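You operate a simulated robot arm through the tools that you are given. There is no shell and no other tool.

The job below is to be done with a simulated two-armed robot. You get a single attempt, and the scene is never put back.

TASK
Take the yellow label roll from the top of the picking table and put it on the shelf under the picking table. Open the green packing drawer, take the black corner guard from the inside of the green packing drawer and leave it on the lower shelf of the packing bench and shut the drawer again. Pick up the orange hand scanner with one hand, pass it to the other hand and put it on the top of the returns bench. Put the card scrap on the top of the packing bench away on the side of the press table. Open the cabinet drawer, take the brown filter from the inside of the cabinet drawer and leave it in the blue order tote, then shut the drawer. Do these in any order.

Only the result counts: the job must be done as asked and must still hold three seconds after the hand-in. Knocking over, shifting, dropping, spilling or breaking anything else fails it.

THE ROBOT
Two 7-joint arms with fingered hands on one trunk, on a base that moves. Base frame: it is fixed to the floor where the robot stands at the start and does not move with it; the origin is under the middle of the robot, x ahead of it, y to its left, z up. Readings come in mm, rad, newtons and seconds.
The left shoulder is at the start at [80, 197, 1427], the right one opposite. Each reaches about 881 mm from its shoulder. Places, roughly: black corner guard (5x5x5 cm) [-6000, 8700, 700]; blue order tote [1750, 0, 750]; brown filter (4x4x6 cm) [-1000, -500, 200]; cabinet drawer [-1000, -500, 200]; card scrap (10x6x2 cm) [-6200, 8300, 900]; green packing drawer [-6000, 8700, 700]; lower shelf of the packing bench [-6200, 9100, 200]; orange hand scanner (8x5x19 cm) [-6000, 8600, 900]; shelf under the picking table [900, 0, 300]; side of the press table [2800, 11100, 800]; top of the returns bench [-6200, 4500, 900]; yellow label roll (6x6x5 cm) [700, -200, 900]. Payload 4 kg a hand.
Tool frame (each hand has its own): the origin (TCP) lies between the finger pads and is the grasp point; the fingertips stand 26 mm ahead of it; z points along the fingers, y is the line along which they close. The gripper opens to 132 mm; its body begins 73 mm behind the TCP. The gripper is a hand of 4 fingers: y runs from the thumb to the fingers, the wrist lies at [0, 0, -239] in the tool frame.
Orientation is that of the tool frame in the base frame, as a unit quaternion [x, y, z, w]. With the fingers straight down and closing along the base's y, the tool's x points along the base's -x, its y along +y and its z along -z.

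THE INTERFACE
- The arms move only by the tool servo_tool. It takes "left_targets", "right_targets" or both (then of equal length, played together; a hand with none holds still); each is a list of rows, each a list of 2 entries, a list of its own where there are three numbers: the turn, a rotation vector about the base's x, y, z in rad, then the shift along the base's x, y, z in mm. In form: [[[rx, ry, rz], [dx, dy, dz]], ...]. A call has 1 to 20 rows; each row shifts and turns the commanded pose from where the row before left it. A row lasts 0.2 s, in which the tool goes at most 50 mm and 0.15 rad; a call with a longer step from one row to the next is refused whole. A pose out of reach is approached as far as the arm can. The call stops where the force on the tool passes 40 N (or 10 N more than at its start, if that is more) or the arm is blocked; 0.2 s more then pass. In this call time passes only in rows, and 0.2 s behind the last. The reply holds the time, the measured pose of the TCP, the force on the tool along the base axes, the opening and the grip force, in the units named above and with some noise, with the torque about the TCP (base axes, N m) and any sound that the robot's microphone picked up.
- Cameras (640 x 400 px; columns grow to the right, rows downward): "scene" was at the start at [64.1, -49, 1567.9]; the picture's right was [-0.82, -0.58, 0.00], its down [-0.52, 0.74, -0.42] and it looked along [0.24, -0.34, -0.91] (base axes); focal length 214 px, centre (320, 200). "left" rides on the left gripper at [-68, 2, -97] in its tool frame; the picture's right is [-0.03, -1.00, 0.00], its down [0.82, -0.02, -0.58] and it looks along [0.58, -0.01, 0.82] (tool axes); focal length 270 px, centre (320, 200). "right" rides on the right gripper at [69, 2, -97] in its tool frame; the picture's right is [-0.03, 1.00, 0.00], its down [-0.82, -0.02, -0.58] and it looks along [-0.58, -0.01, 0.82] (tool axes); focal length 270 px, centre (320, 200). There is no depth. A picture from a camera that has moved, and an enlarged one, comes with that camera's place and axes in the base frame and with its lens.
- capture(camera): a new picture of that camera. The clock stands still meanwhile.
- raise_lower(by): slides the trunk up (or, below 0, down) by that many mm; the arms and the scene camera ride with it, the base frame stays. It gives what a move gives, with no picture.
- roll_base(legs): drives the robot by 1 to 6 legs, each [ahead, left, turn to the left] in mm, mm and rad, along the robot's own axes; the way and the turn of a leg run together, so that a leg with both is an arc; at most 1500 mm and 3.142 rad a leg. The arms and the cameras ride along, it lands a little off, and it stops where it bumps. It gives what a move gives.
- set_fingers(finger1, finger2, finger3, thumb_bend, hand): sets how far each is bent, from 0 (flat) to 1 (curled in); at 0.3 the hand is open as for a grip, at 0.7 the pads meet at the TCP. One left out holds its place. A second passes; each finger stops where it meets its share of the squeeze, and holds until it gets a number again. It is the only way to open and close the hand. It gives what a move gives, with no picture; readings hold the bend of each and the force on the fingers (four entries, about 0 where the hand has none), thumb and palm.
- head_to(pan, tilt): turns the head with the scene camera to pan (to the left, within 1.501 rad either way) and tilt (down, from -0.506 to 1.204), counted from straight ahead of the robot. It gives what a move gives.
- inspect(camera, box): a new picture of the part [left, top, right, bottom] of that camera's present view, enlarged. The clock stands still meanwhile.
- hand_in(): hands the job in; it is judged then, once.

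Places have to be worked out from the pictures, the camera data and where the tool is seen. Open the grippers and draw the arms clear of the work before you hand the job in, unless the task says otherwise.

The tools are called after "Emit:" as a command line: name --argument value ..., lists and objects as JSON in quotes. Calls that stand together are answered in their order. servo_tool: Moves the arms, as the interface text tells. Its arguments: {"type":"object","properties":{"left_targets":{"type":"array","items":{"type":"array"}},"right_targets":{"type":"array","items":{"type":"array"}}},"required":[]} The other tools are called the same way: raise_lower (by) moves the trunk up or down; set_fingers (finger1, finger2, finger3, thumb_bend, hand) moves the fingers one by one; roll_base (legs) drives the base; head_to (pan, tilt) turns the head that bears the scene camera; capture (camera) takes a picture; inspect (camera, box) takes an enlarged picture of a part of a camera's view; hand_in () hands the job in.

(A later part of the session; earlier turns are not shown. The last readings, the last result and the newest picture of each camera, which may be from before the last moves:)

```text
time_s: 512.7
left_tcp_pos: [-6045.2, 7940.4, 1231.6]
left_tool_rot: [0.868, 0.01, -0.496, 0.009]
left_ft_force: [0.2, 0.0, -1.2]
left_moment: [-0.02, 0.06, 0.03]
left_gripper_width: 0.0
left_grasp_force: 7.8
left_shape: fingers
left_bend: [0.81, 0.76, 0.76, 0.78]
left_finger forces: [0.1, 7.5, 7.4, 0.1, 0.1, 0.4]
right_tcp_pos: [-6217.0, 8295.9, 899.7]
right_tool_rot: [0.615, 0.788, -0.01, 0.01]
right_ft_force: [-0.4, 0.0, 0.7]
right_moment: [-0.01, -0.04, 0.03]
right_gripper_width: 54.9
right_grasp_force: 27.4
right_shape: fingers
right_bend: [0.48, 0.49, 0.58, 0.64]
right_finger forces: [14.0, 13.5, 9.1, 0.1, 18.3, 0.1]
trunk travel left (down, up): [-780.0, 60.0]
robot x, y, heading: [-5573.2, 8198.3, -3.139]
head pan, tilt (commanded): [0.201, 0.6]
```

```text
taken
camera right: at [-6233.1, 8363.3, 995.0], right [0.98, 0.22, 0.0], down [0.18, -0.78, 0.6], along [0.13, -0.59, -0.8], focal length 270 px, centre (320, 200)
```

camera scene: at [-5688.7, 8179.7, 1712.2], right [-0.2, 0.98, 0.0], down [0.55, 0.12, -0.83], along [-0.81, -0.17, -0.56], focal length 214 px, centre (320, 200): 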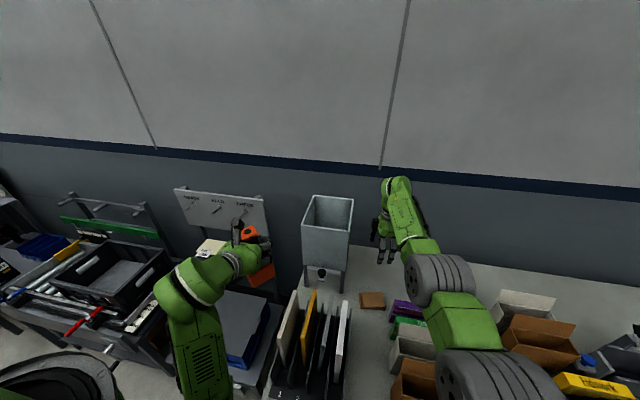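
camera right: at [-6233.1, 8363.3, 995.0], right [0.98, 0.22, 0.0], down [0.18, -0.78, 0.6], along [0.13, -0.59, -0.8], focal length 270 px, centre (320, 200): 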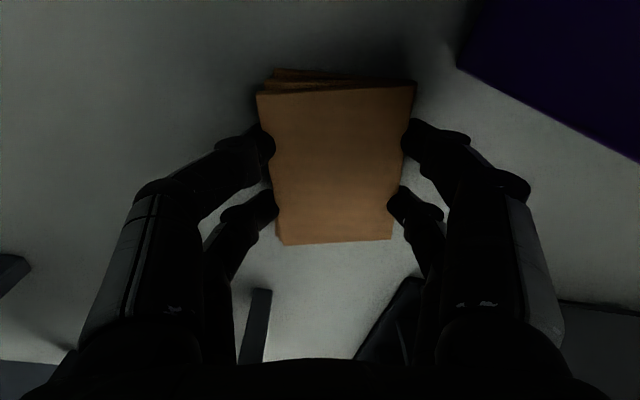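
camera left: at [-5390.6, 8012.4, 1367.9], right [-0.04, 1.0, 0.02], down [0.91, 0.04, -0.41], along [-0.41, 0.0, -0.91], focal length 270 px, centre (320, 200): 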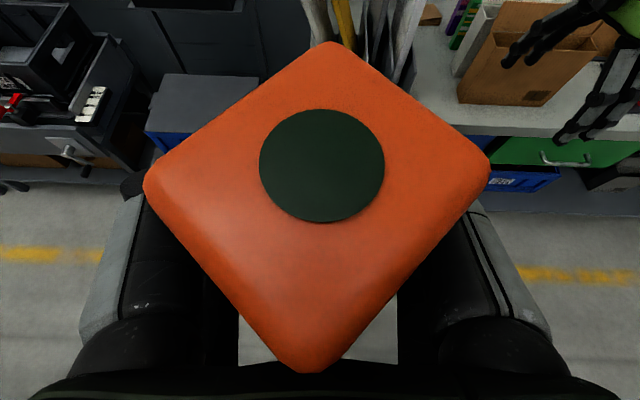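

The scrap is gripped by all four digits. I lift it and check.

Emit:
servo_tool --right_targets '[[[0, 0, 0], [0, 0, 15]], [[0, 0, 0], [0, 0, 25]], [[0, 0, 0], [0, 0, 30]], [[0, 0, 0], [0, 0, 30]], [[0, 0, 0], [0, 0, 30]], [[0, 0, 0], [0, 0, 30]]]'

Emit:
raise_lower --by 60

Emit:
capture --camera "right"

```text
time_s: 514.1
left_tcp_pos: [-6046.5, 7940.4, 1231.4]
left_tool_rot: [0.868, 0.01, -0.496, 0.009]
left_ft_force: [0.0, -0.1, -2.8]
left_moment: [0.01, 0.03, 0.01]
left_gripper_width: 0.0
left_grasp_force: 7.2
left_shape: fingers
left_bend: [0.81, 0.76, 0.76, 0.78]
left_finger forces: [0.0, 7.4, 7.4, 0.0, 0.0, 0.4]
right_tcp_pos: [-6217.2, 8296.0, 1061.0]
right_tool_rot: [0.615, 0.788, -0.008, 0.011]
right_ft_force: [0.7, 0.3, -0.2]
right_moment: [0.01, 0.04, -0.02]
right_gripper_width: 54.9
right_grasp_force: 27.5
right_shape: fingers
right_bend: [0.48, 0.49, 0.58, 0.64]
right_finger forces: [14.0, 13.4, 9.0, 0.0, 18.4, 0.1]
trunk travel left (down, up): [-780.0, 60.0]
robot x, y, heading: [-5579.7, 8197.0, -3.138]
head pan, tilt (commanded): [0.201, 0.6]
```

```text
time_s: 515.1
left_tcp_pos: [-6048.2, 7940.5, 1291.1]
left_tool_rot: [0.868, 0.011, -0.496, 0.01]
left_ft_force: [-0.3, -0.2, -2.0]
left_moment: [0.03, 0.01, 0.01]
left_gripper_width: 0.1
left_grasp_force: 7.5
left_shape: fingers
left_bend: [0.81, 0.76, 0.76, 0.78]
left_finger forces: [0.0, 7.4, 7.3, 0.1, 0.0, 0.5]
right_tcp_pos: [-6218.3, 8296.0, 1119.9]
right_tool_rot: [0.615, 0.789, -0.009, 0.011]
right_ft_force: [0.6, -0.3, 0.7]
right_moment: [0.01, 0.0, -0.05]
right_gripper_width: 54.8
right_grasp_force: 27.4
right_shape: fingers
right_bend: [0.48, 0.49, 0.58, 0.64]
right_finger forces: [14.0, 13.4, 9.0, 0.0, 18.5, 0.0]
trunk travel left (down, up): [-840.0, 0.0]
robot x, y, heading: [-5575.4, 8196.4, -3.139]
head pan, tilt (commanded): [0.201, 0.6]
```

```text
taken
camera right: at [-6234.7, 8364.8, 1214.5], right [0.98, 0.22, 0.0], down [0.17, -0.78, 0.6], along [0.13, -0.59, -0.8], focal length 270 px, centre (320, 200)
```

right: 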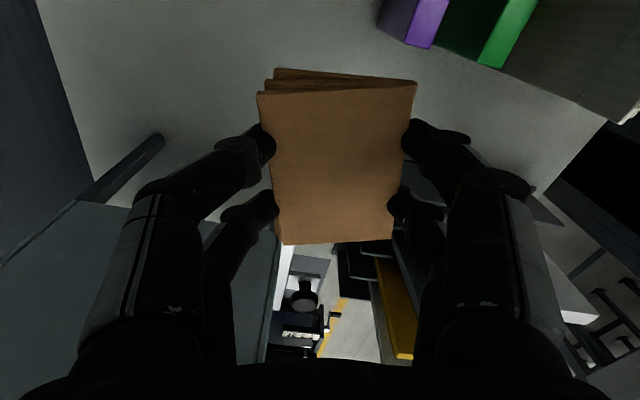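

The scrap is held firmly. I shift 40 mm left to stay clear of the box flaps and back out.

Emit:
servo_tool --right_targets '[[[0, 0, 0], [-15, 0, 3]], [[0, 0, 0], [-15, 0, 3]], [[0, 0, 0], [-15, 0, 3]]]'

Emit:
roll_base --legs '[[0, 35, 0], [-560, 0, 0]]'

Emit:
head_to --pan 0 --tilt 0.6

Emit:
capture --camera "scene"

```text
time_s: 515.9
left_tcp_pos: [-6047.4, 7939.2, 1291.7]
left_tool_rot: [0.868, 0.011, -0.496, 0.01]
left_ft_force: [-1.0, 0.0, -2.0]
left_moment: [-0.02, 0.04, 0.01]
left_gripper_width: 0.0
left_grasp_force: 7.3
left_shape: fingers
left_bend: [0.81, 0.76, 0.76, 0.78]
left_finger forces: [0.1, 7.4, 7.3, 0.0, 0.1, 0.4]
right_tcp_pos: [-6263.4, 8295.6, 1128.9]
right_tool_rot: [0.615, 0.788, -0.008, 0.011]
right_ft_force: [0.0, -0.2, -0.3]
right_moment: [-0.01, -0.01, 0.0]
right_gripper_width: 54.8
right_grasp_force: 27.5
right_shape: fingers
right_bend: [0.48, 0.49, 0.58, 0.64]
right_finger forces: [14.0, 13.5, 9.0, 0.1, 18.4, 0.0]
trunk travel left (down, up): [-840.0, 0.0]
robot x, y, heading: [-5573.5, 8197.0, -3.137]
head pan, tilt (commanded): [0.201, 0.6]
```

```text
time_s: 519.6
left_tcp_pos: [-5493.4, 7907.8, 1290.4]
left_tool_rot: [0.868, 0.012, -0.496, 0.01]
left_ft_force: [-0.4, 0.8, -1.7]
left_moment: [0.0, 0.05, -0.01]
left_gripper_width: 0.0
left_grasp_force: 7.4
left_shape: fingers
left_bend: [0.81, 0.76, 0.76, 0.78]
left_finger forces: [0.1, 7.3, 7.2, 0.0, 0.0, 0.4]
right_tcp_pos: [-5710.4, 8262.8, 1128.1]
right_tool_rot: [0.613, 0.79, -0.008, 0.011]
right_ft_force: [-0.7, -0.4, 0.4]
right_moment: [-0.01, -0.03, 0.02]
right_gripper_width: 54.9
right_grasp_force: 27.3
right_shape: fingers
right_bend: [0.48, 0.49, 0.58, 0.64]
right_finger forces: [14.0, 13.4, 9.0, 0.0, 18.4, 0.1]
trunk travel left (down, up): [-840.0, 0.0]
robot x, y, heading: [-5021.1, 8165.0, -3.132]
head pan, tilt (commanded): [0.201, 0.6]
```

```text
time_s: 520.3
left_tcp_pos: [-5492.3, 7909.0, 1291.4]
left_tool_rot: [0.868, 0.011, -0.495, 0.01]
left_ft_force: [-0.6, 0.4, -2.8]
left_moment: [0.0, 0.05, -0.03]
left_gripper_width: 0.2
left_grasp_force: 8.0
left_shape: fingers
left_bend: [0.81, 0.76, 0.76, 0.78]
left_finger forces: [0.1, 7.3, 7.2, 0.0, 0.1, 0.4]
right_tcp_pos: [-5709.0, 8263.0, 1128.2]
right_tool_rot: [0.614, 0.789, -0.01, 0.01]
right_ft_force: [-0.5, -1.0, -0.2]
right_moment: [-0.01, 0.03, 0.0]
right_gripper_width: 54.9
right_grasp_force: 27.5
right_shape: fingers
right_bend: [0.48, 0.49, 0.58, 0.64]
right_finger forces: [14.0, 13.3, 9.0, 0.1, 18.4, 0.0]
trunk travel left (down, up): [-840.0, 0.0]
robot x, y, heading: [-5021.0, 8165.7, -3.133]
head pan, tilt (commanded): [0.0, 0.6]
```

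```text
taken
camera scene: at [-5140.3, 8166.2, 1711.8], right [-0.01, 1.0, 0.0], down [0.57, 0.0, -0.82], along [-0.82, -0.01, -0.57], focal length 214 px, centre (320, 200)
```

scene: 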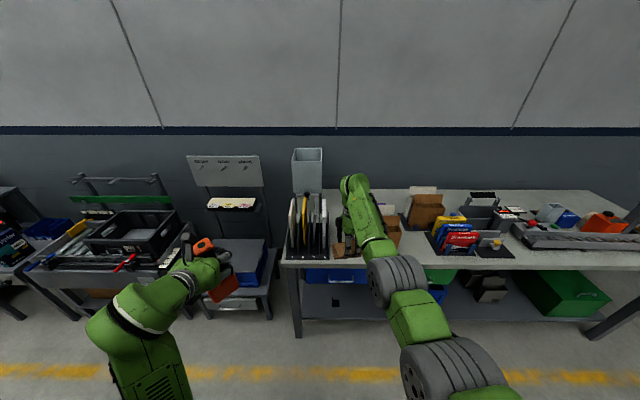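

Both items are in hand. I move slightly ahead, turn to face south, and drive down the aisle to the returns bench.

Emit:
roll_base --legs '[[110, 0, 0], [0, 0, 1.562]]'

Emit:
head_to --pan 0 --tilt 0.25

Emit:
capture --camera "scene"

```text
time_s: 525.3
left_tcp_pos: [-4871.1, 7692.4, 1291.2]
left_tool_rot: [0.607, 0.62, -0.345, 0.357]
left_ft_force: [0.7, -0.6, -2.0]
left_moment: [-0.03, 0.06, 0.01]
left_gripper_width: 0.0
left_grasp_force: 6.8
left_shape: fingers
left_bend: [0.81, 0.76, 0.76, 0.78]
left_finger forces: [0.0, 7.0, 7.0, 0.0, 0.0, 0.5]
right_tcp_pos: [-5228.7, 7478.1, 1127.9]
right_tool_rot: [-0.121, 0.993, 0.003, 0.014]
right_ft_force: [-0.3, 0.2, 0.1]
right_moment: [0.01, -0.02, 0.01]
right_gripper_width: 54.2
right_grasp_force: 26.7
right_shape: fingers
right_bend: [0.48, 0.49, 0.59, 0.64]
right_finger forces: [13.8, 13.1, 8.8, 0.0, 18.0, 0.1]
trunk travel left (down, up): [-840.0, 0.0]
robot x, y, heading: [-5126.2, 8167.7, -1.567]
head pan, tilt (commanded): [0.0, 0.6]
```

```text
time_s: 526.1
left_tcp_pos: [-4871.9, 7692.2, 1291.9]
left_tool_rot: [0.607, 0.62, -0.345, 0.357]
left_ft_force: [-0.1, 0.9, -2.3]
left_moment: [-0.04, 0.01, 0.01]
left_gripper_width: 0.0
left_grasp_force: 7.0
left_shape: fingers
left_bend: [0.81, 0.76, 0.76, 0.78]
left_finger forces: [0.1, 6.9, 6.9, 0.0, 0.0, 0.5]
right_tcp_pos: [-5227.3, 7477.4, 1128.6]
right_tool_rot: [-0.121, 0.993, 0.002, 0.014]
right_ft_force: [0.3, -0.9, -0.2]
right_moment: [0.02, 0.05, 0.01]
right_gripper_width: 54.3
right_grasp_force: 27.1
right_shape: fingers
right_bend: [0.48, 0.49, 0.59, 0.64]
right_finger forces: [13.9, 13.1, 8.8, 0.0, 18.0, 0.0]
trunk travel left (down, up): [-840.0, 0.0]
robot x, y, heading: [-5125.3, 8164.9, -1.57]
head pan, tilt (commanded): [0.0, 0.25]
```

```text
taken
camera scene: at [-5127.0, 8042.5, 1744.0], right [-1.0, 0.0, 0.0], down [0.0, 0.25, -0.97], along [0.0, -0.97, -0.25], focal length 214 px, centre (320, 200)
```

scene: 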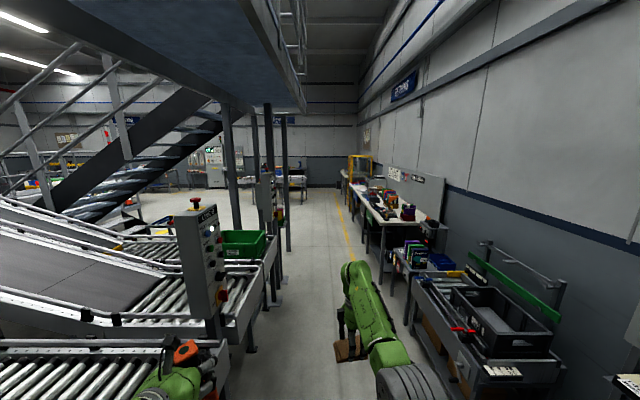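

The aisle is clear, but a control box on the left is close to the scanner's path. I shift 200 mm west and drive 3.4 m south.

Emit:
roll_base --legs '[[0, -200, 0], [1450, 0, 0], [1450, 0, 0], [500, 0, 0]]'

Emit:
head_to --pan -0.9 --tilt 0.45

Emit:
capture --camera "scene"

```text
time_s: 543.8
left_tcp_pos: [-5148.1, 4300.2, 1292.5]
left_tool_rot: [0.62, 0.607, -0.353, 0.35]
left_ft_force: [0.6, -0.3, -1.7]
left_moment: [-0.05, 0.03, 0.0]
left_gripper_width: 0.0
left_grasp_force: 7.5
left_shape: fingers
left_bend: [0.81, 0.76, 0.76, 0.78]
left_finger forces: [0.0, 6.9, 7.0, 0.0, 0.0, 0.4]
right_tcp_pos: [-5512.5, 4099.9, 1130.2]
right_tool_rot: [-0.102, 0.995, 0.001, 0.015]
right_ft_force: [0.2, 0.3, 0.0]
right_moment: [-0.02, -0.02, 0.04]
right_gripper_width: 54.4
right_grasp_force: 26.7
right_shape: fingers
right_bend: [0.48, 0.49, 0.59, 0.64]
right_finger forces: [13.8, 13.1, 8.9, 0.0, 18.1, 0.0]
trunk travel left (down, up): [-840.0, 0.0]
robot x, y, heading: [-5382.1, 4778.0, -1.61]
head pan, tilt (commanded): [0.0, 0.25]
```

```text
time_s: 545.0
left_tcp_pos: [-5147.7, 4298.8, 1290.3]
left_tool_rot: [0.62, 0.608, -0.352, 0.349]
left_ft_force: [-0.1, -0.3, -1.7]
left_moment: [-0.03, 0.02, 0.0]
left_gripper_width: 0.0
left_grasp_force: 6.6
left_shape: fingers
left_bend: [0.81, 0.76, 0.76, 0.78]
left_finger forces: [0.0, 6.9, 7.0, 0.1, 0.1, 0.6]
right_tcp_pos: [-5512.3, 4099.0, 1128.8]
right_tool_rot: [-0.101, 0.995, 0.001, 0.014]
right_ft_force: [-0.5, 0.5, -1.3]
right_moment: [0.03, 0.03, -0.01]
right_gripper_width: 54.3
right_grasp_force: 27.0
right_shape: fingers
right_bend: [0.48, 0.49, 0.59, 0.64]
right_finger forces: [13.7, 13.2, 8.9, 0.1, 18.2, 0.0]
trunk travel left (down, up): [-840.0, 0.0]
robot x, y, heading: [-5386.4, 4781.8, -1.613]
head pan, tilt (commanded): [-0.901, 0.45]
```

```text
taken
camera scene: at [-5460.5, 4697.8, 1725.5], right [-0.59, 0.81, 0.0], down [0.35, 0.26, -0.9], along [-0.73, -0.53, -0.44], focal length 214 px, centre (320, 200)
```

scene: 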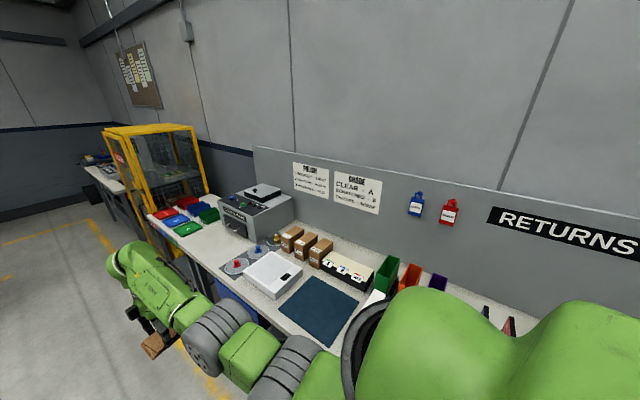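

I see the returns bench with a dark blue mat and boxes. I move 230 mm east for room and turn to face the bench.

Emit:
roll_base --legs '[[0, 230, 0], [0, 0, -1.53]]'

Emit:
head_to --pan 0.1 --tilt 0.6

Emit:
capture --camera "scene"

```text
time_s: 550.5
left_tcp_pos: [-5629.8, 4516.8, 1290.6]
left_tool_rot: [0.868, 0.008, -0.497, 0.007]
left_ft_force: [-0.8, 0.3, -1.2]
left_moment: [-0.03, 0.05, 0.02]
left_gripper_width: 0.0
left_grasp_force: 6.7
left_shape: fingers
left_bend: [0.81, 0.76, 0.76, 0.78]
left_finger forces: [0.1, 6.6, 6.8, 0.0, 0.0, 0.5]
right_tcp_pos: [-5844.0, 4873.8, 1127.9]
right_tool_rot: [0.617, 0.787, -0.009, 0.011]
right_ft_force: [1.2, 0.2, -0.2]
right_moment: [0.0, 0.03, 0.01]
right_gripper_width: 54.0
right_grasp_force: 26.3
right_shape: fingers
right_bend: [0.48, 0.49, 0.59, 0.65]
right_finger forces: [13.6, 12.8, 8.6, 0.0, 17.7, 0.1]
trunk travel left (down, up): [-840.0, 0.0]
robot x, y, heading: [-5154.0, 4771.7, -3.137]
head pan, tilt (commanded): [-0.901, 0.45]
```

```text
time_s: 551.8
left_tcp_pos: [-5630.2, 4517.3, 1289.9]
left_tool_rot: [0.868, 0.007, -0.496, 0.006]
left_ft_force: [0.1, 1.1, -2.5]
left_moment: [-0.03, 0.02, 0.01]
left_gripper_width: 0.2
left_grasp_force: 6.9
left_shape: fingers
left_bend: [0.81, 0.76, 0.76, 0.78]
left_finger forces: [0.0, 6.7, 6.9, 0.1, 0.1, 0.4]
right_tcp_pos: [-5843.8, 4873.5, 1128.9]
right_tool_rot: [0.617, 0.787, -0.007, 0.011]
right_ft_force: [0.1, 0.3, 0.1]
right_moment: [-0.02, -0.01, 0.04]
right_gripper_width: 53.8
right_grasp_force: 26.4
right_shape: fingers
right_bend: [0.48, 0.49, 0.59, 0.65]
right_finger forces: [13.5, 12.8, 8.6, 0.1, 17.6, 0.0]
trunk travel left (down, up): [-840.0, 0.0]
robot x, y, heading: [-5152.5, 4770.1, -3.138]
head pan, tilt (commanded): [0.099, 0.6]
```

```text
taken
camera scene: at [-5275.6, 4763.9, 1711.9], right [-0.1, 1.0, 0.0], down [0.56, 0.06, -0.82], along [-0.82, -0.08, -0.57], focal length 214 px, centre (320, 200)
```

scene: 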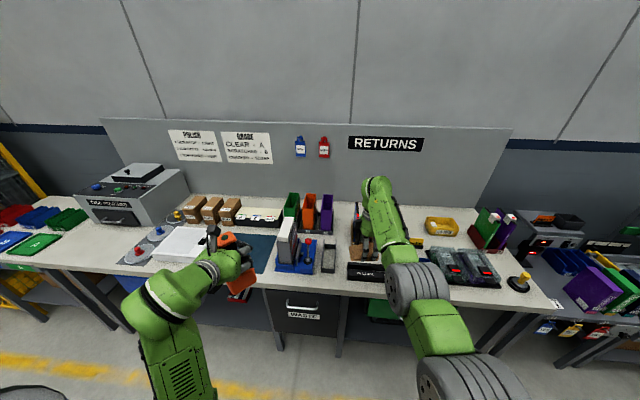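

I enlarge the bench top to find a free spot within the left hand's reach.

Emit:
inspect --camera "scene" --box '[140, 180, 340, 310]'

Emit:
inspect --camera "scene" --box '[320, 180, 560, 320]'

```text
3.08 times, centred on (240, 245) of scene
camera zoom: at [-5275.6, 4763.9, 1711.9], right [-0.1, 1.0, 0.0], down [0.56, 0.06, -0.82], along [-0.82, -0.08, -0.57], focal length 660 px, centre (566, 62)
```

zoom: 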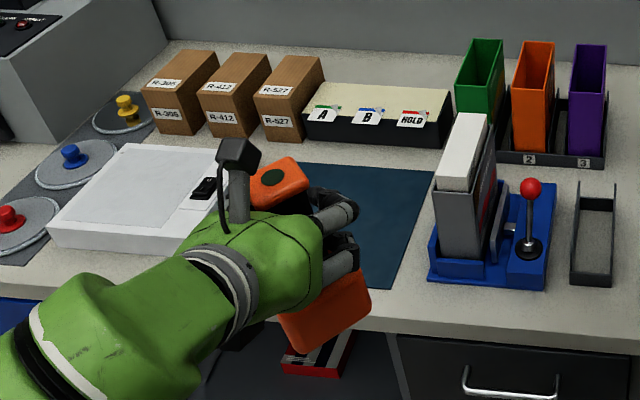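

```text
2.67 times, centred on (440, 250) of scene
camera zoom: at [-5275.6, 4763.9, 1711.9], right [-0.1, 1.0, 0.0], down [0.56, 0.06, -0.82], along [-0.82, -0.08, -0.57], focal length 572 px, centre (0, 67)
```

zoom: 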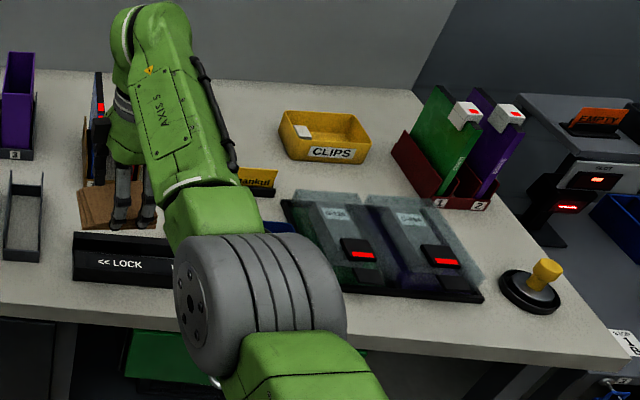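

The dark mat is the clear spot (about x -5833…-6130, y 4170…4440). I check the scanner's attitude in the left hand first.

Emit:
capture --camera "left"

Emit:
inspect --camera "scene" --box '[190, 210, 280, 310]'

```text
taken
camera left: at [-5580.9, 4518.1, 1400.0], right [-0.03, 1.0, 0.02], down [0.91, 0.04, -0.41], along [-0.41, 0.0, -0.91], focal length 270 px, centre (320, 200)
```

left: 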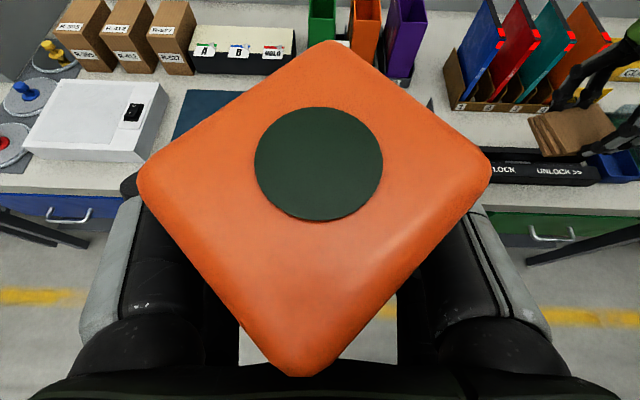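

```text
4.00 times, centred on (235, 260) of scene
camera zoom: at [-5275.6, 4763.9, 1711.9], right [-0.1, 1.0, 0.0], down [0.56, 0.06, -0.82], along [-0.82, -0.08, -0.57], focal length 858 px, centre (660, -40)
```

zoom: 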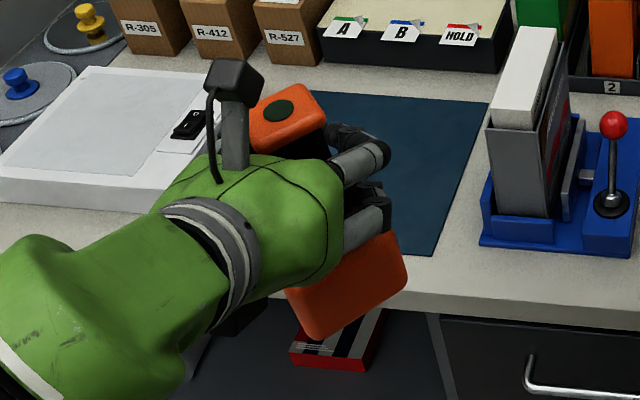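

The scanner hangs vertically, its axis about 26 mm behind the left TCP and its bottom about 112 mm below it. I move so that the left hand comes over the mat, keeping the right hand clear of the trays.

Emit:
roll_base --legs '[[0, 197, 0], [214, 0, 0]]'

Emit:
capture --camera "scene"

Emit:
servo_tool --left_targets '[[[0, 0, 0], [-24, 0, -20]], [[0, 0, 0], [-24, 0, -20]], [[0, 0, 0], [-24, 0, -20]], [[0, 0, 0], [-24, 0, -20]], [[0, 0, 0], [-24, 0, -20]], [[0, 0, 0], [-23, 0, -20]]]'

Emit:
capture --camera "scene"

```text
time_s: 554.6
left_tcp_pos: [-5843.7, 4321.7, 1293.8]
left_tool_rot: [0.867, 0.007, -0.498, 0.007]
left_ft_force: [1.2, 0.2, -1.0]
left_moment: [-0.01, 0.03, -0.01]
left_gripper_width: 0.0
left_grasp_force: 7.1
left_shape: fingers
left_bend: [0.81, 0.76, 0.76, 0.78]
left_finger forces: [0.0, 6.7, 6.8, 0.0, 0.0, 0.4]
right_tcp_pos: [-6057.3, 4678.6, 1131.9]
right_tool_rot: [0.618, 0.786, -0.01, 0.009]
right_ft_force: [0.9, 0.4, 0.1]
right_moment: [-0.01, 0.06, -0.03]
right_gripper_width: 54.1
right_grasp_force: 26.3
right_shape: fingers
right_bend: [0.48, 0.49, 0.59, 0.65]
right_finger forces: [13.5, 12.8, 8.6, 0.1, 17.5, 0.0]
trunk travel left (down, up): [-840.0, 0.0]
robot x, y, heading: [-5374.7, 4571.8, 3.141]
head pan, tilt (commanded): [0.099, 0.6]
```

```text
taken
camera scene: at [-5487.6, 4566.3, 1712.5], right [-0.1, 1.0, 0.0], down [0.56, 0.05, -0.83], along [-0.82, -0.08, -0.56], focal length 214 px, centre (320, 200)
```

scene: 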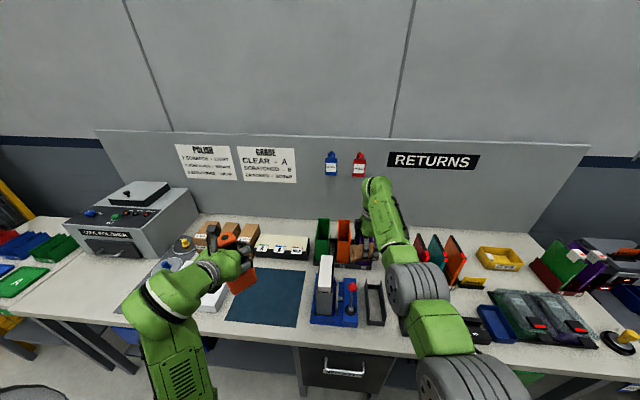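

```text
time_s: 556.0
left_tcp_pos: [-5993.0, 4321.6, 1170.2]
left_tool_rot: [0.868, 0.006, -0.496, 0.006]
left_ft_force: [0.5, 0.1, -1.7]
left_moment: [-0.04, 0.06, -0.03]
left_gripper_width: 0.1
left_grasp_force: 6.6
left_shape: fingers
left_bend: [0.81, 0.76, 0.76, 0.79]
left_finger forces: [0.0, 6.6, 6.6, 0.0, 0.0, 0.4]
right_tcp_pos: [-6063.3, 4677.5, 1129.1]
right_tool_rot: [0.618, 0.786, -0.009, 0.011]
right_ft_force: [-0.3, -0.3, -0.5]
right_moment: [-0.03, -0.01, 0.03]
right_gripper_width: 54.0
right_grasp_force: 26.0
right_shape: fingers
right_bend: [0.48, 0.49, 0.59, 0.65]
right_finger forces: [13.6, 12.8, 8.7, 0.1, 17.7, 0.1]
trunk travel left (down, up): [-840.0, 0.0]
robot x, y, heading: [-5375.3, 4572.1, 3.141]
head pan, tilt (commanded): [0.099, 0.6]
```

```text
taken
camera scene: at [-5495.5, 4565.6, 1711.9], right [-0.1, 1.0, 0.0], down [0.56, 0.05, -0.82], along [-0.82, -0.08, -0.57], focal length 214 px, centre (320, 200)
```

scene: 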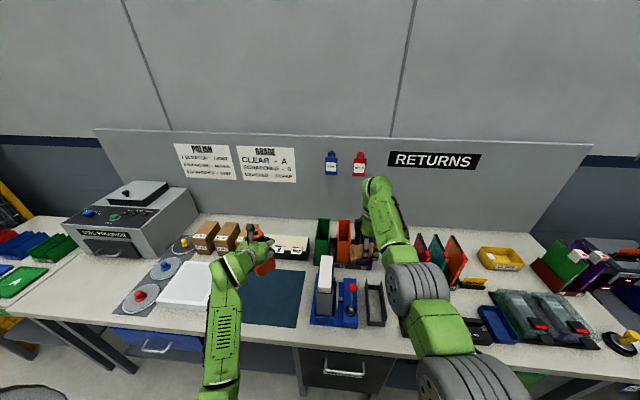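

The mat is clear below. I lower the left hand with the scanner toward it.

Emit:
servo_tool --left_targets '[[[0, 0, 0], [0, -5, -22]], [[0, 0, 0], [0, -5, -22]], [[0, 0, 0], [0, -5, -22]], [[0, 0, 0], [0, -5, -22]], [[0, 0, 0], [0, -5, -22]], [[0, 0, 0], [0, 0, -22]], [[0, 0, 0], [0, 0, -22]], [[0, 0, 0], [0, 0, -16]]]'

Emit:
inspect --camera "scene" --box '[180, 220, 320, 340]'

```text
time_s: 557.8
left_tcp_pos: [-5985.1, 4344.6, 1089.5]
left_tool_rot: [0.869, 0.007, -0.495, 0.008]
left_ft_force: [-0.1, -0.9, -2.7]
left_moment: [-0.06, 0.03, 0.02]
left_gripper_width: 0.1
left_grasp_force: 6.8
left_shape: fingers
left_bend: [0.81, 0.76, 0.76, 0.79]
left_finger forces: [0.0, 6.7, 6.5, 0.0, 0.0, 0.4]
left hand out of reach, approached as far as the arm can: row 2, 3, 4, 5, 6, 7, 8
right_tcp_pos: [-6063.8, 4677.8, 1128.2]
right_tool_rot: [0.618, 0.786, -0.009, 0.01]
right_ft_force: [0.7, 0.1, -0.3]
right_moment: [-0.03, -0.05, 0.02]
right_gripper_width: 53.9
right_grasp_force: 26.4
right_shape: fingers
right_bend: [0.48, 0.49, 0.59, 0.65]
right_finger forces: [13.6, 12.8, 8.7, 0.0, 17.7, 0.0]
trunk travel left (down, up): [-840.0, 0.0]
robot x, y, heading: [-5375.0, 4570.0, 3.14]
head pan, tilt (commanded): [0.099, 0.6]
```

```text
3.33 times, centred on (250, 280) of scene
camera zoom: at [-5495.4, 4565.6, 1711.9], right [-0.1, 1.0, 0.0], down [0.56, 0.05, -0.82], along [-0.82, -0.08, -0.57], focal length 715 px, centre (553, -67)
```

zoom: 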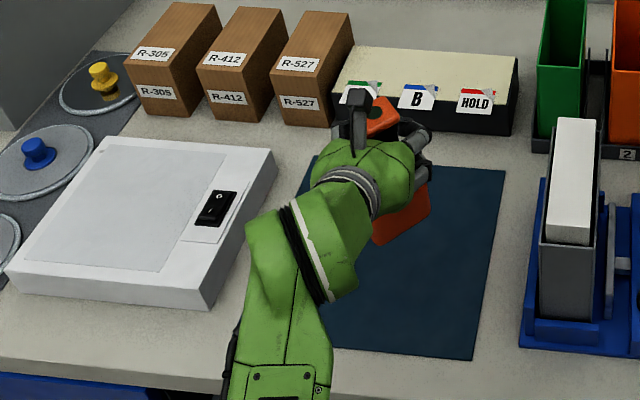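

The left arm can't go lower in that posture; lowering the trunk would do it, but the right hand comes down too. I look at what lies under the right hand.

Emit:
capture --camera "right"

Emit:
head_to --pan -0.2 --tilt 0.7

Emit:
capture --camera "scene"

```text
taken
camera right: at [-6078.8, 4746.7, 1223.7], right [0.98, 0.21, 0.0], down [0.17, -0.78, 0.6], along [0.13, -0.59, -0.8], focal length 270 px, centre (320, 200)
```

right: 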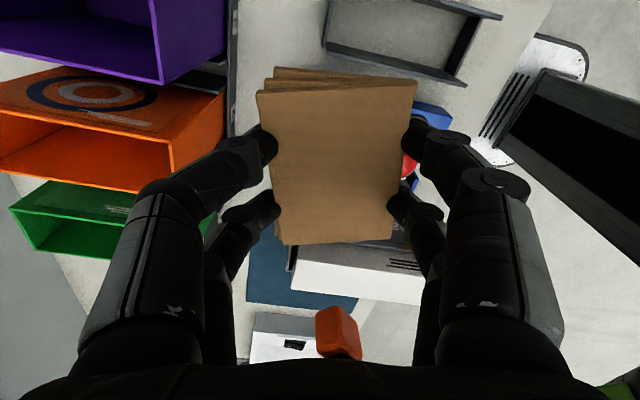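

```text
time_s: 558.6
left_tcp_pos: [-5984.6, 4344.0, 1090.4]
left_tool_rot: [0.869, 0.007, -0.495, 0.007]
left_ft_force: [0.2, -0.2, -2.0]
left_moment: [-0.01, 0.05, 0.0]
left_gripper_width: 0.0
left_grasp_force: 6.8
left_shape: fingers
left_bend: [0.81, 0.76, 0.76, 0.79]
left_finger forces: [0.1, 6.4, 6.6, 0.1, 0.1, 0.5]
right_tcp_pos: [-6063.2, 4677.4, 1128.5]
right_tool_rot: [0.618, 0.786, -0.01, 0.011]
right_ft_force: [0.5, -0.8, -0.1]
right_moment: [0.05, -0.04, -0.03]
right_gripper_width: 53.9
right_grasp_force: 26.5
right_shape: fingers
right_bend: [0.48, 0.49, 0.59, 0.65]
right_finger forces: [13.6, 12.8, 8.7, 0.1, 17.7, 0.1]
trunk travel left (down, up): [-840.0, 0.0]
robot x, y, heading: [-5374.6, 4572.6, 3.141]
head pan, tilt (commanded): [-0.201, 0.7]
```

```text
taken
camera scene: at [-5490.7, 4591.3, 1703.3], right [0.2, 0.98, 0.0], down [0.63, -0.13, -0.76], along [-0.75, 0.16, -0.64], focal length 214 px, centre (320, 200)
```

scene: 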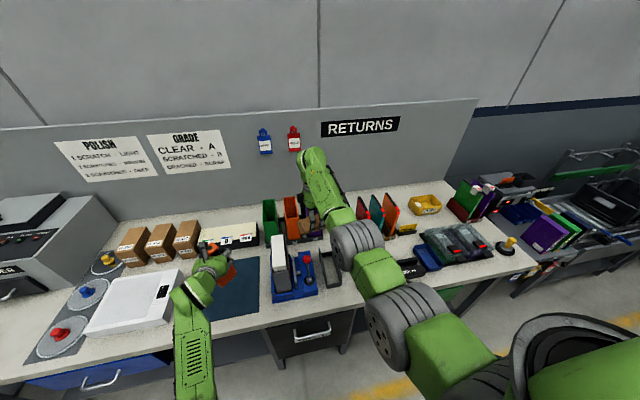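

Under the right hand it is clear (trays begin behind x -6190, the white board ends at y 4590). I lower the trunk 92 mm, then in small steps to contact.

Emit:
raise_lower --by -92

Emit:
inspect --camera "scene" --box '[150, 210, 350, 340]'

```text
time_s: 559.9
left_tcp_pos: [-5984.3, 4344.0, 997.4]
left_tool_rot: [0.869, 0.007, -0.495, 0.008]
left_ft_force: [0.3, 0.4, -1.5]
left_moment: [0.01, 0.01, 0.03]
left_gripper_width: 0.0
left_grasp_force: 7.0
left_shape: fingers
left_bend: [0.81, 0.76, 0.76, 0.79]
left_finger forces: [0.0, 6.4, 6.6, 0.0, 0.1, 0.4]
right_tcp_pos: [-6063.8, 4677.1, 1037.0]
right_tool_rot: [0.618, 0.786, -0.009, 0.01]
right_ft_force: [-0.3, -0.1, -0.5]
right_moment: [0.01, 0.01, 0.0]
right_gripper_width: 54.0
right_grasp_force: 26.4
right_shape: fingers
right_bend: [0.48, 0.49, 0.59, 0.65]
right_finger forces: [13.6, 12.8, 8.6, 0.0, 17.8, 0.1]
trunk travel left (down, up): [-748.0, 92.0]
robot x, y, heading: [-5377.6, 4573.6, 3.14]
head pan, tilt (commanded): [-0.201, 0.7]
```

```text
3.08 times, centred on (250, 275) of scene
camera zoom: at [-5490.5, 4591.4, 1611.3], right [0.2, 0.98, 0.0], down [0.63, -0.13, -0.76], along [-0.75, 0.16, -0.64], focal length 660 px, centre (535, -31)
```

zoom: 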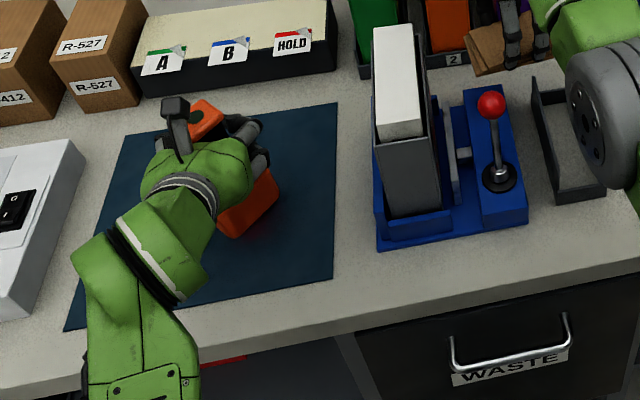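

The scanner's base is just above the mat. I lower the trunk in small steps until the left hand feels support.

Emit:
raise_lower --by -8

Emit:
raise_lower --by -5

Emit:
raise_lower --by -4

```text
time_s: 560.5
left_tcp_pos: [-5984.5, 4345.3, 989.6]
left_tool_rot: [0.868, 0.007, -0.496, 0.008]
left_ft_force: [-0.5, -1.1, -1.3]
left_moment: [0.02, 0.02, -0.01]
left_gripper_width: 0.2
left_grasp_force: 6.7
left_shape: fingers
left_bend: [0.81, 0.76, 0.76, 0.79]
left_finger forces: [0.1, 6.4, 6.6, 0.0, 0.0, 0.4]
right_tcp_pos: [-6063.5, 4676.5, 1028.5]
right_tool_rot: [0.618, 0.786, -0.009, 0.011]
right_ft_force: [-0.1, -0.8, 0.4]
right_moment: [0.0, 0.0, 0.05]
right_gripper_width: 54.1
right_grasp_force: 26.3
right_shape: fingers
right_bend: [0.48, 0.49, 0.59, 0.65]
right_finger forces: [13.6, 12.8, 8.6, 0.0, 17.7, 0.0]
trunk travel left (down, up): [-740.0, 100.0]
robot x, y, heading: [-5375.1, 4574.6, 3.139]
head pan, tilt (commanded): [-0.201, 0.7]
```

```text
time_s: 561.0
left_tcp_pos: [-5985.9, 4343.7, 984.1]
left_tool_rot: [0.868, 0.006, -0.496, 0.007]
left_ft_force: [-0.2, -0.6, -1.3]
left_moment: [-0.05, 0.05, -0.03]
left_gripper_width: 0.1
left_grasp_force: 6.3
left_shape: fingers
left_bend: [0.81, 0.76, 0.76, 0.79]
left_finger forces: [0.0, 6.4, 6.7, 0.0, 0.0, 0.5]
right_tcp_pos: [-6064.2, 4678.8, 1022.8]
right_tool_rot: [0.618, 0.786, -0.008, 0.01]
right_ft_force: [-0.2, 0.0, 0.2]
right_moment: [0.03, -0.05, 0.0]
right_gripper_width: 53.9
right_grasp_force: 26.0
right_shape: fingers
right_bend: [0.48, 0.49, 0.59, 0.65]
right_finger forces: [13.6, 12.8, 8.6, 0.1, 17.7, 0.0]
trunk travel left (down, up): [-735.0, 105.0]
robot x, y, heading: [-5377.7, 4576.2, 3.137]
head pan, tilt (commanded): [-0.201, 0.7]
```

```text
time_s: 561.5
left_tcp_pos: [-5984.5, 4344.9, 979.9]
left_tool_rot: [0.869, 0.007, -0.495, 0.007]
left_ft_force: [0.8, 0.0, -1.8]
left_moment: [0.02, 0.04, 0.0]
left_gripper_width: 0.0
left_grasp_force: 7.2
left_shape: fingers
left_bend: [0.81, 0.76, 0.76, 0.79]
left_finger forces: [0.0, 6.4, 6.5, 0.0, 0.1, 0.4]
right_tcp_pos: [-6063.8, 4677.4, 1018.7]
right_tool_rot: [0.619, 0.786, -0.01, 0.011]
right_ft_force: [-0.3, -0.3, 0.7]
right_moment: [0.01, -0.02, 0.0]
right_gripper_width: 54.0
right_grasp_force: 26.0
right_shape: fingers
right_bend: [0.48, 0.49, 0.59, 0.65]
right_finger forces: [13.6, 12.7, 8.5, 0.1, 17.7, 0.0]
trunk travel left (down, up): [-731.0, 109.0]
robot x, y, heading: [-5374.2, 4573.5, 3.142]
head pan, tilt (commanded): [-0.201, 0.7]
```

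No contact yet at z 980; I continue down in 4 mm steps.

Emit:
raise_lower --by -4

Emit:
raise_lower --by -4

Emit:
raise_lower --by -4

Emit:
inspect --camera "scene" --box '[150, 210, 350, 340]'

```text
time_s: 562.1
left_tcp_pos: [-5985.1, 4343.8, 976.6]
left_tool_rot: [0.868, 0.006, -0.496, 0.007]
left_ft_force: [0.6, -0.4, -2.2]
left_moment: [0.03, 0.06, -0.02]
left_gripper_width: 0.0
left_grasp_force: 6.7
left_shape: fingers
left_bend: [0.81, 0.76, 0.76, 0.79]
left_finger forces: [0.0, 6.4, 6.6, 0.0, 0.0, 0.4]
right_tcp_pos: [-6063.7, 4678.7, 1014.9]
right_tool_rot: [0.618, 0.786, -0.009, 0.011]
right_ft_force: [-0.1, -0.5, -0.8]
right_moment: [-0.03, -0.01, -0.01]
right_gripper_width: 53.7
right_grasp_force: 26.5
right_shape: fingers
right_bend: [0.48, 0.49, 0.59, 0.65]
right_finger forces: [13.6, 12.8, 8.6, 0.0, 17.7, 0.0]
trunk travel left (down, up): [-727.0, 113.0]
robot x, y, heading: [-5374.9, 4574.1, 3.139]
head pan, tilt (commanded): [-0.201, 0.7]
```

```text
time_s: 562.6
left_tcp_pos: [-5984.3, 4344.5, 972.7]
left_tool_rot: [0.868, 0.007, -0.496, 0.008]
left_ft_force: [-0.8, -0.3, -1.8]
left_moment: [-0.02, -0.01, -0.01]
left_gripper_width: 0.0
left_grasp_force: 6.6
left_shape: fingers
left_bend: [0.81, 0.76, 0.76, 0.79]
left_finger forces: [0.0, 6.4, 6.5, 0.0, 0.0, 0.2]
right_tcp_pos: [-6062.5, 4677.6, 1011.0]
right_tool_rot: [0.618, 0.786, -0.009, 0.011]
right_ft_force: [0.1, 0.0, 0.1]
right_moment: [0.02, 0.03, -0.01]
right_gripper_width: 54.0
right_grasp_force: 26.2
right_shape: fingers
right_bend: [0.48, 0.49, 0.59, 0.65]
right_finger forces: [13.6, 12.8, 8.7, 0.0, 17.7, 0.0]
trunk travel left (down, up): [-723.0, 117.0]
robot x, y, heading: [-5375.1, 4575.2, 3.139]
head pan, tilt (commanded): [-0.201, 0.7]
```

```text
time_s: 563.1
left_tcp_pos: [-5985.7, 4345.8, 970.0]
left_tool_rot: [0.868, 0.006, -0.496, 0.008]
left_ft_force: [-5.5, 0.7, 5.5]
left_moment: [0.02, 0.08, 0.02]
left_gripper_width: 0.0
left_grasp_force: 8.3
left_shape: fingers
left_bend: [0.81, 0.76, 0.76, 0.79]
left_finger forces: [0.0, 8.0, 8.6, 0.1, 0.1, 0.0]
right_tcp_pos: [-6063.0, 4677.9, 1006.6]
right_tool_rot: [0.619, 0.786, -0.009, 0.011]
right_ft_force: [0.2, -0.8, -0.2]
right_moment: [0.01, -0.01, 0.01]
right_gripper_width: 54.0
right_grasp_force: 26.6
right_shape: fingers
right_bend: [0.48, 0.49, 0.59, 0.65]
right_finger forces: [13.6, 12.8, 8.6, 0.0, 17.7, 0.0]
trunk travel left (down, up): [-719.0, 121.0]
robot x, y, heading: [-5376.2, 4572.6, 3.139]
head pan, tilt (commanded): [-0.201, 0.7]
```

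```text
3.08 times, centred on (250, 275) of scene
camera zoom: at [-5490.8, 4592.3, 1582.3], right [0.2, 0.98, 0.0], down [0.63, -0.13, -0.76], along [-0.75, 0.16, -0.64], focal length 660 px, centre (535, -31)
```

zoom: 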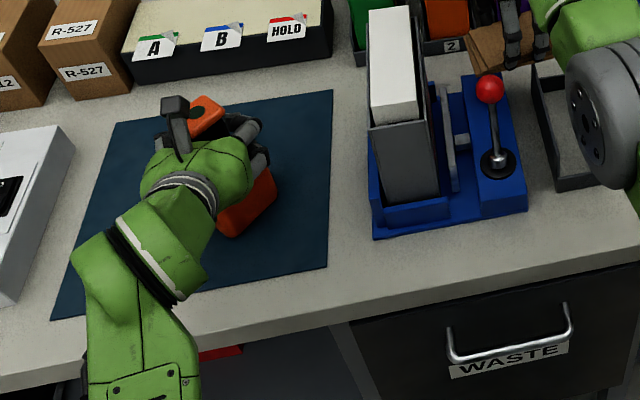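

Contact is felt (about 6 N). I go 3 mm further to settle the base, then open the left digits gently.

Emit:
raise_lower --by -3

Emit:
set_fingers --hand "left" --finger1 0.7 --finger2 0.66 --finger3 0.66 --thumb_bend 0.7

Emit:
capture --camera "left"

Emit:
inspect --camera "scene" --box '[150, 210, 350, 340]'

```text
time_s: 563.7
left_tcp_pos: [-5985.2, 4344.7, 967.7]
left_tool_rot: [0.867, 0.007, -0.499, 0.009]
left_ft_force: [-9.5, -0.8, 13.6]
left_moment: [0.0, 0.17, -0.03]
left_gripper_width: 0.0
left_grasp_force: 10.1
left_shape: fingers
left_bend: [0.81, 0.76, 0.76, 0.79]
left_finger forces: [0.0, 10.7, 10.5, 0.0, 0.0, 0.1]
right_tcp_pos: [-6063.1, 4678.4, 1004.4]
right_tool_rot: [0.618, 0.786, -0.009, 0.01]
right_ft_force: [0.9, -0.6, -1.2]
right_moment: [0.03, 0.0, -0.01]
right_gripper_width: 54.1
right_grasp_force: 25.8
right_shape: fingers
right_bend: [0.48, 0.49, 0.59, 0.65]
right_finger forces: [13.6, 12.9, 8.6, 0.0, 17.7, 0.0]
trunk travel left (down, up): [-716.0, 124.0]
robot x, y, heading: [-5377.8, 4572.4, 3.137]
head pan, tilt (commanded): [-0.201, 0.7]
```

```text
time_s: 564.7
left_tcp_pos: [-5983.7, 4345.0, 965.4]
left_tool_rot: [0.869, 0.007, -0.495, 0.007]
left_ft_force: [-0.4, 0.0, 0.0]
left_moment: [-0.02, 0.01, 0.0]
left_gripper_width: 1.0
left_grasp_force: 0.0
left_shape: fingers
left_bend: [0.7, 0.66, 0.66, 0.7]
left_finger forces: [0.0, 0.0, 0.1, 0.0, 0.0, 0.0]
right_tcp_pos: [-6062.4, 4678.6, 1005.2]
right_tool_rot: [0.618, 0.786, -0.009, 0.011]
right_ft_force: [0.2, 0.0, -0.4]
right_moment: [0.01, 0.03, 0.01]
right_gripper_width: 53.7
right_grasp_force: 26.5
right_shape: fingers
right_bend: [0.48, 0.49, 0.59, 0.65]
right_finger forces: [13.6, 12.8, 8.7, 0.1, 17.7, 0.0]
trunk travel left (down, up): [-716.0, 124.0]
robot x, y, heading: [-5375.9, 4575.5, 3.139]
head pan, tilt (commanded): [-0.201, 0.7]
```

```text
taken
camera left: at [-5935.4, 4345.4, 1074.7], right [-0.03, 1.0, 0.02], down [0.91, 0.04, -0.41], along [-0.41, 0.0, -0.91], focal length 270 px, centre (320, 200)
```

left: 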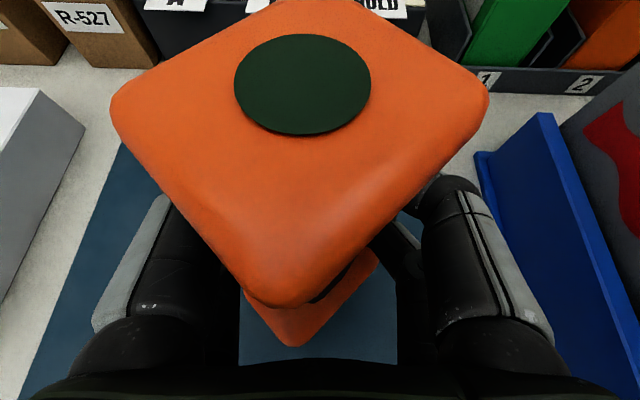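

```text
3.08 times, centred on (250, 275) of scene
camera zoom: at [-5489.8, 4591.3, 1579.3], right [0.2, 0.98, 0.0], down [0.63, -0.13, -0.76], along [-0.75, 0.16, -0.64], focal length 660 px, centre (535, -31)
```

zoom: 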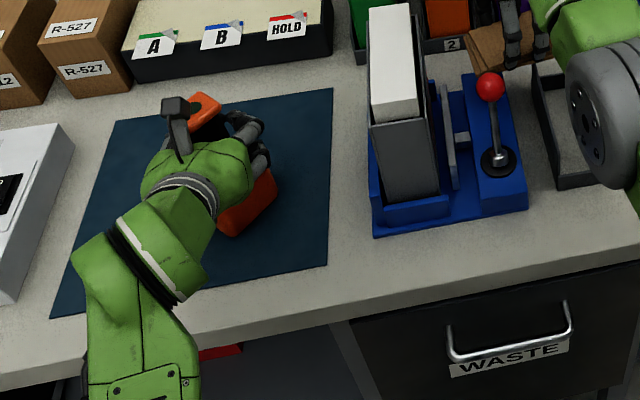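

The scanner stands free on the mat. I open the left hand fully and withdraw it back and up.

Emit:
set_fingers --hand "left" --finger1 0.35 --finger2 0.35 --finger3 0.35 --thumb_bend 0.35

Emit:
capture --camera "left"

Emit:
servo_tool --left_targets '[[[0, 0, 0], [15, 0, 6]], [[0, 0, 0], [20, 0, 8]], [[0, 0, 0], [20, 0, 8]], [[0, 0, 0], [25, 0, 10]], [[0, 0, 0], [25, 0, 12]]]'

Emit:
capture --camera "left"

Emit:
inspect --camera "scene" --box '[150, 210, 350, 340]'

```text
time_s: 565.7
left_tcp_pos: [-5983.8, 4345.7, 966.4]
left_tool_rot: [0.869, 0.008, -0.495, 0.009]
left_ft_force: [-0.9, -0.6, 0.4]
left_moment: [-0.02, -0.02, 0.01]
left_gripper_width: 116.0
left_grasp_force: 0.1
left_shape: fingers
left_bend: [0.35, 0.35, 0.35, 0.35]
left_finger forces: [0.1, 0.1, 0.0, 0.0, 0.1, 0.1]
right_tcp_pos: [-6063.1, 4678.3, 1004.7]
right_tool_rot: [0.618, 0.786, -0.009, 0.01]
right_ft_force: [0.0, -0.7, 0.2]
right_moment: [-0.03, 0.03, 0.0]
right_gripper_width: 53.9
right_grasp_force: 26.2
right_shape: fingers
right_bend: [0.48, 0.49, 0.59, 0.65]
right_finger forces: [13.6, 12.9, 8.6, 0.0, 17.7, 0.0]
trunk travel left (down, up): [-716.0, 124.0]
robot x, y, heading: [-5373.1, 4574.1, 3.141]
head pan, tilt (commanded): [-0.201, 0.7]
```

```text
taken
camera left: at [-5935.7, 4345.6, 1074.8], right [-0.03, 1.0, 0.01], down [0.91, 0.04, -0.41], along [-0.41, 0.0, -0.91], focal length 270 px, centre (320, 200)
```

left: 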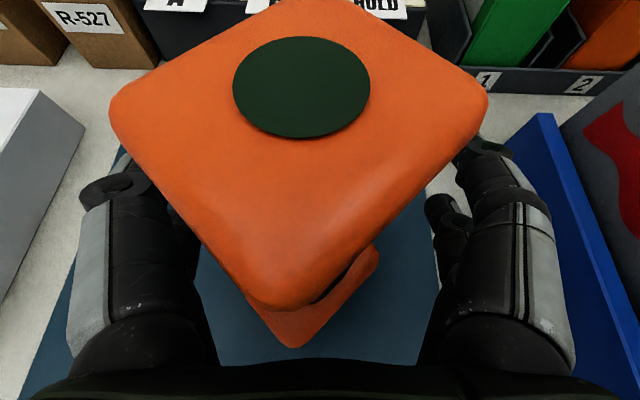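

```text
time_s: 566.9
left_tcp_pos: [-5878.2, 4345.1, 1009.5]
left_tool_rot: [0.868, 0.007, -0.497, 0.008]
left_ft_force: [0.8, -0.6, 0.0]
left_moment: [-0.03, -0.02, -0.02]
left_gripper_width: 115.9
left_grasp_force: 0.0
left_shape: fingers
left_bend: [0.35, 0.35, 0.35, 0.35]
left_finger forces: [0.0, 0.0, 0.0, 0.0, 0.0, 0.1]
right_tcp_pos: [-6061.9, 4679.5, 1005.4]
right_tool_rot: [0.618, 0.786, -0.01, 0.011]
right_ft_force: [0.8, -0.6, 0.0]
right_moment: [0.02, 0.03, 0.02]
right_gripper_width: 54.0
right_grasp_force: 26.5
right_shape: fingers
right_bend: [0.48, 0.49, 0.59, 0.65]
right_finger forces: [13.6, 12.8, 8.6, 0.0, 17.5, 0.0]
trunk travel left (down, up): [-716.0, 124.0]
robot x, y, heading: [-5375.6, 4573.2, 3.134]
head pan, tilt (commanded): [-0.201, 0.7]
```

```text
taken
camera left: at [-5830.0, 4346.0, 1119.1], right [-0.03, 1.0, 0.01], down [0.91, 0.04, -0.41], along [-0.41, 0.0, -0.91], focal length 270 px, centre (320, 200)
```

left: 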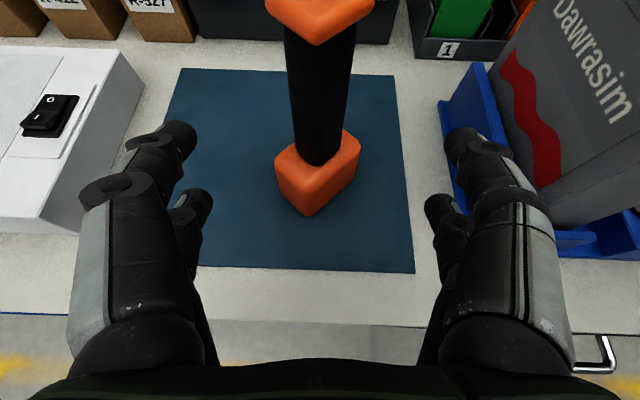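

```text
3.08 times, centred on (250, 275) of scene
camera zoom: at [-5488.4, 4591.8, 1579.4], right [0.2, 0.98, 0.0], down [0.63, -0.13, -0.77], along [-0.75, 0.16, -0.64], focal length 660 px, centre (535, -31)
```

zoom: 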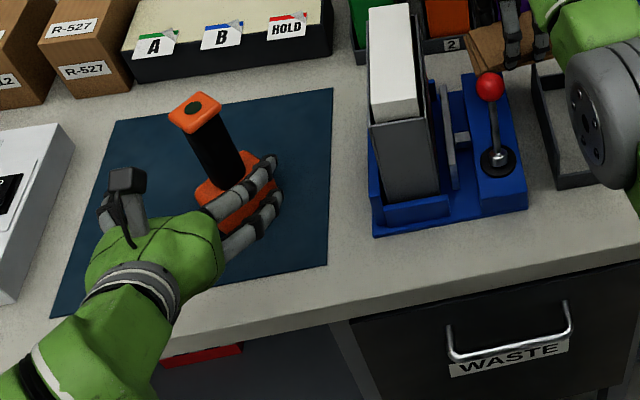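

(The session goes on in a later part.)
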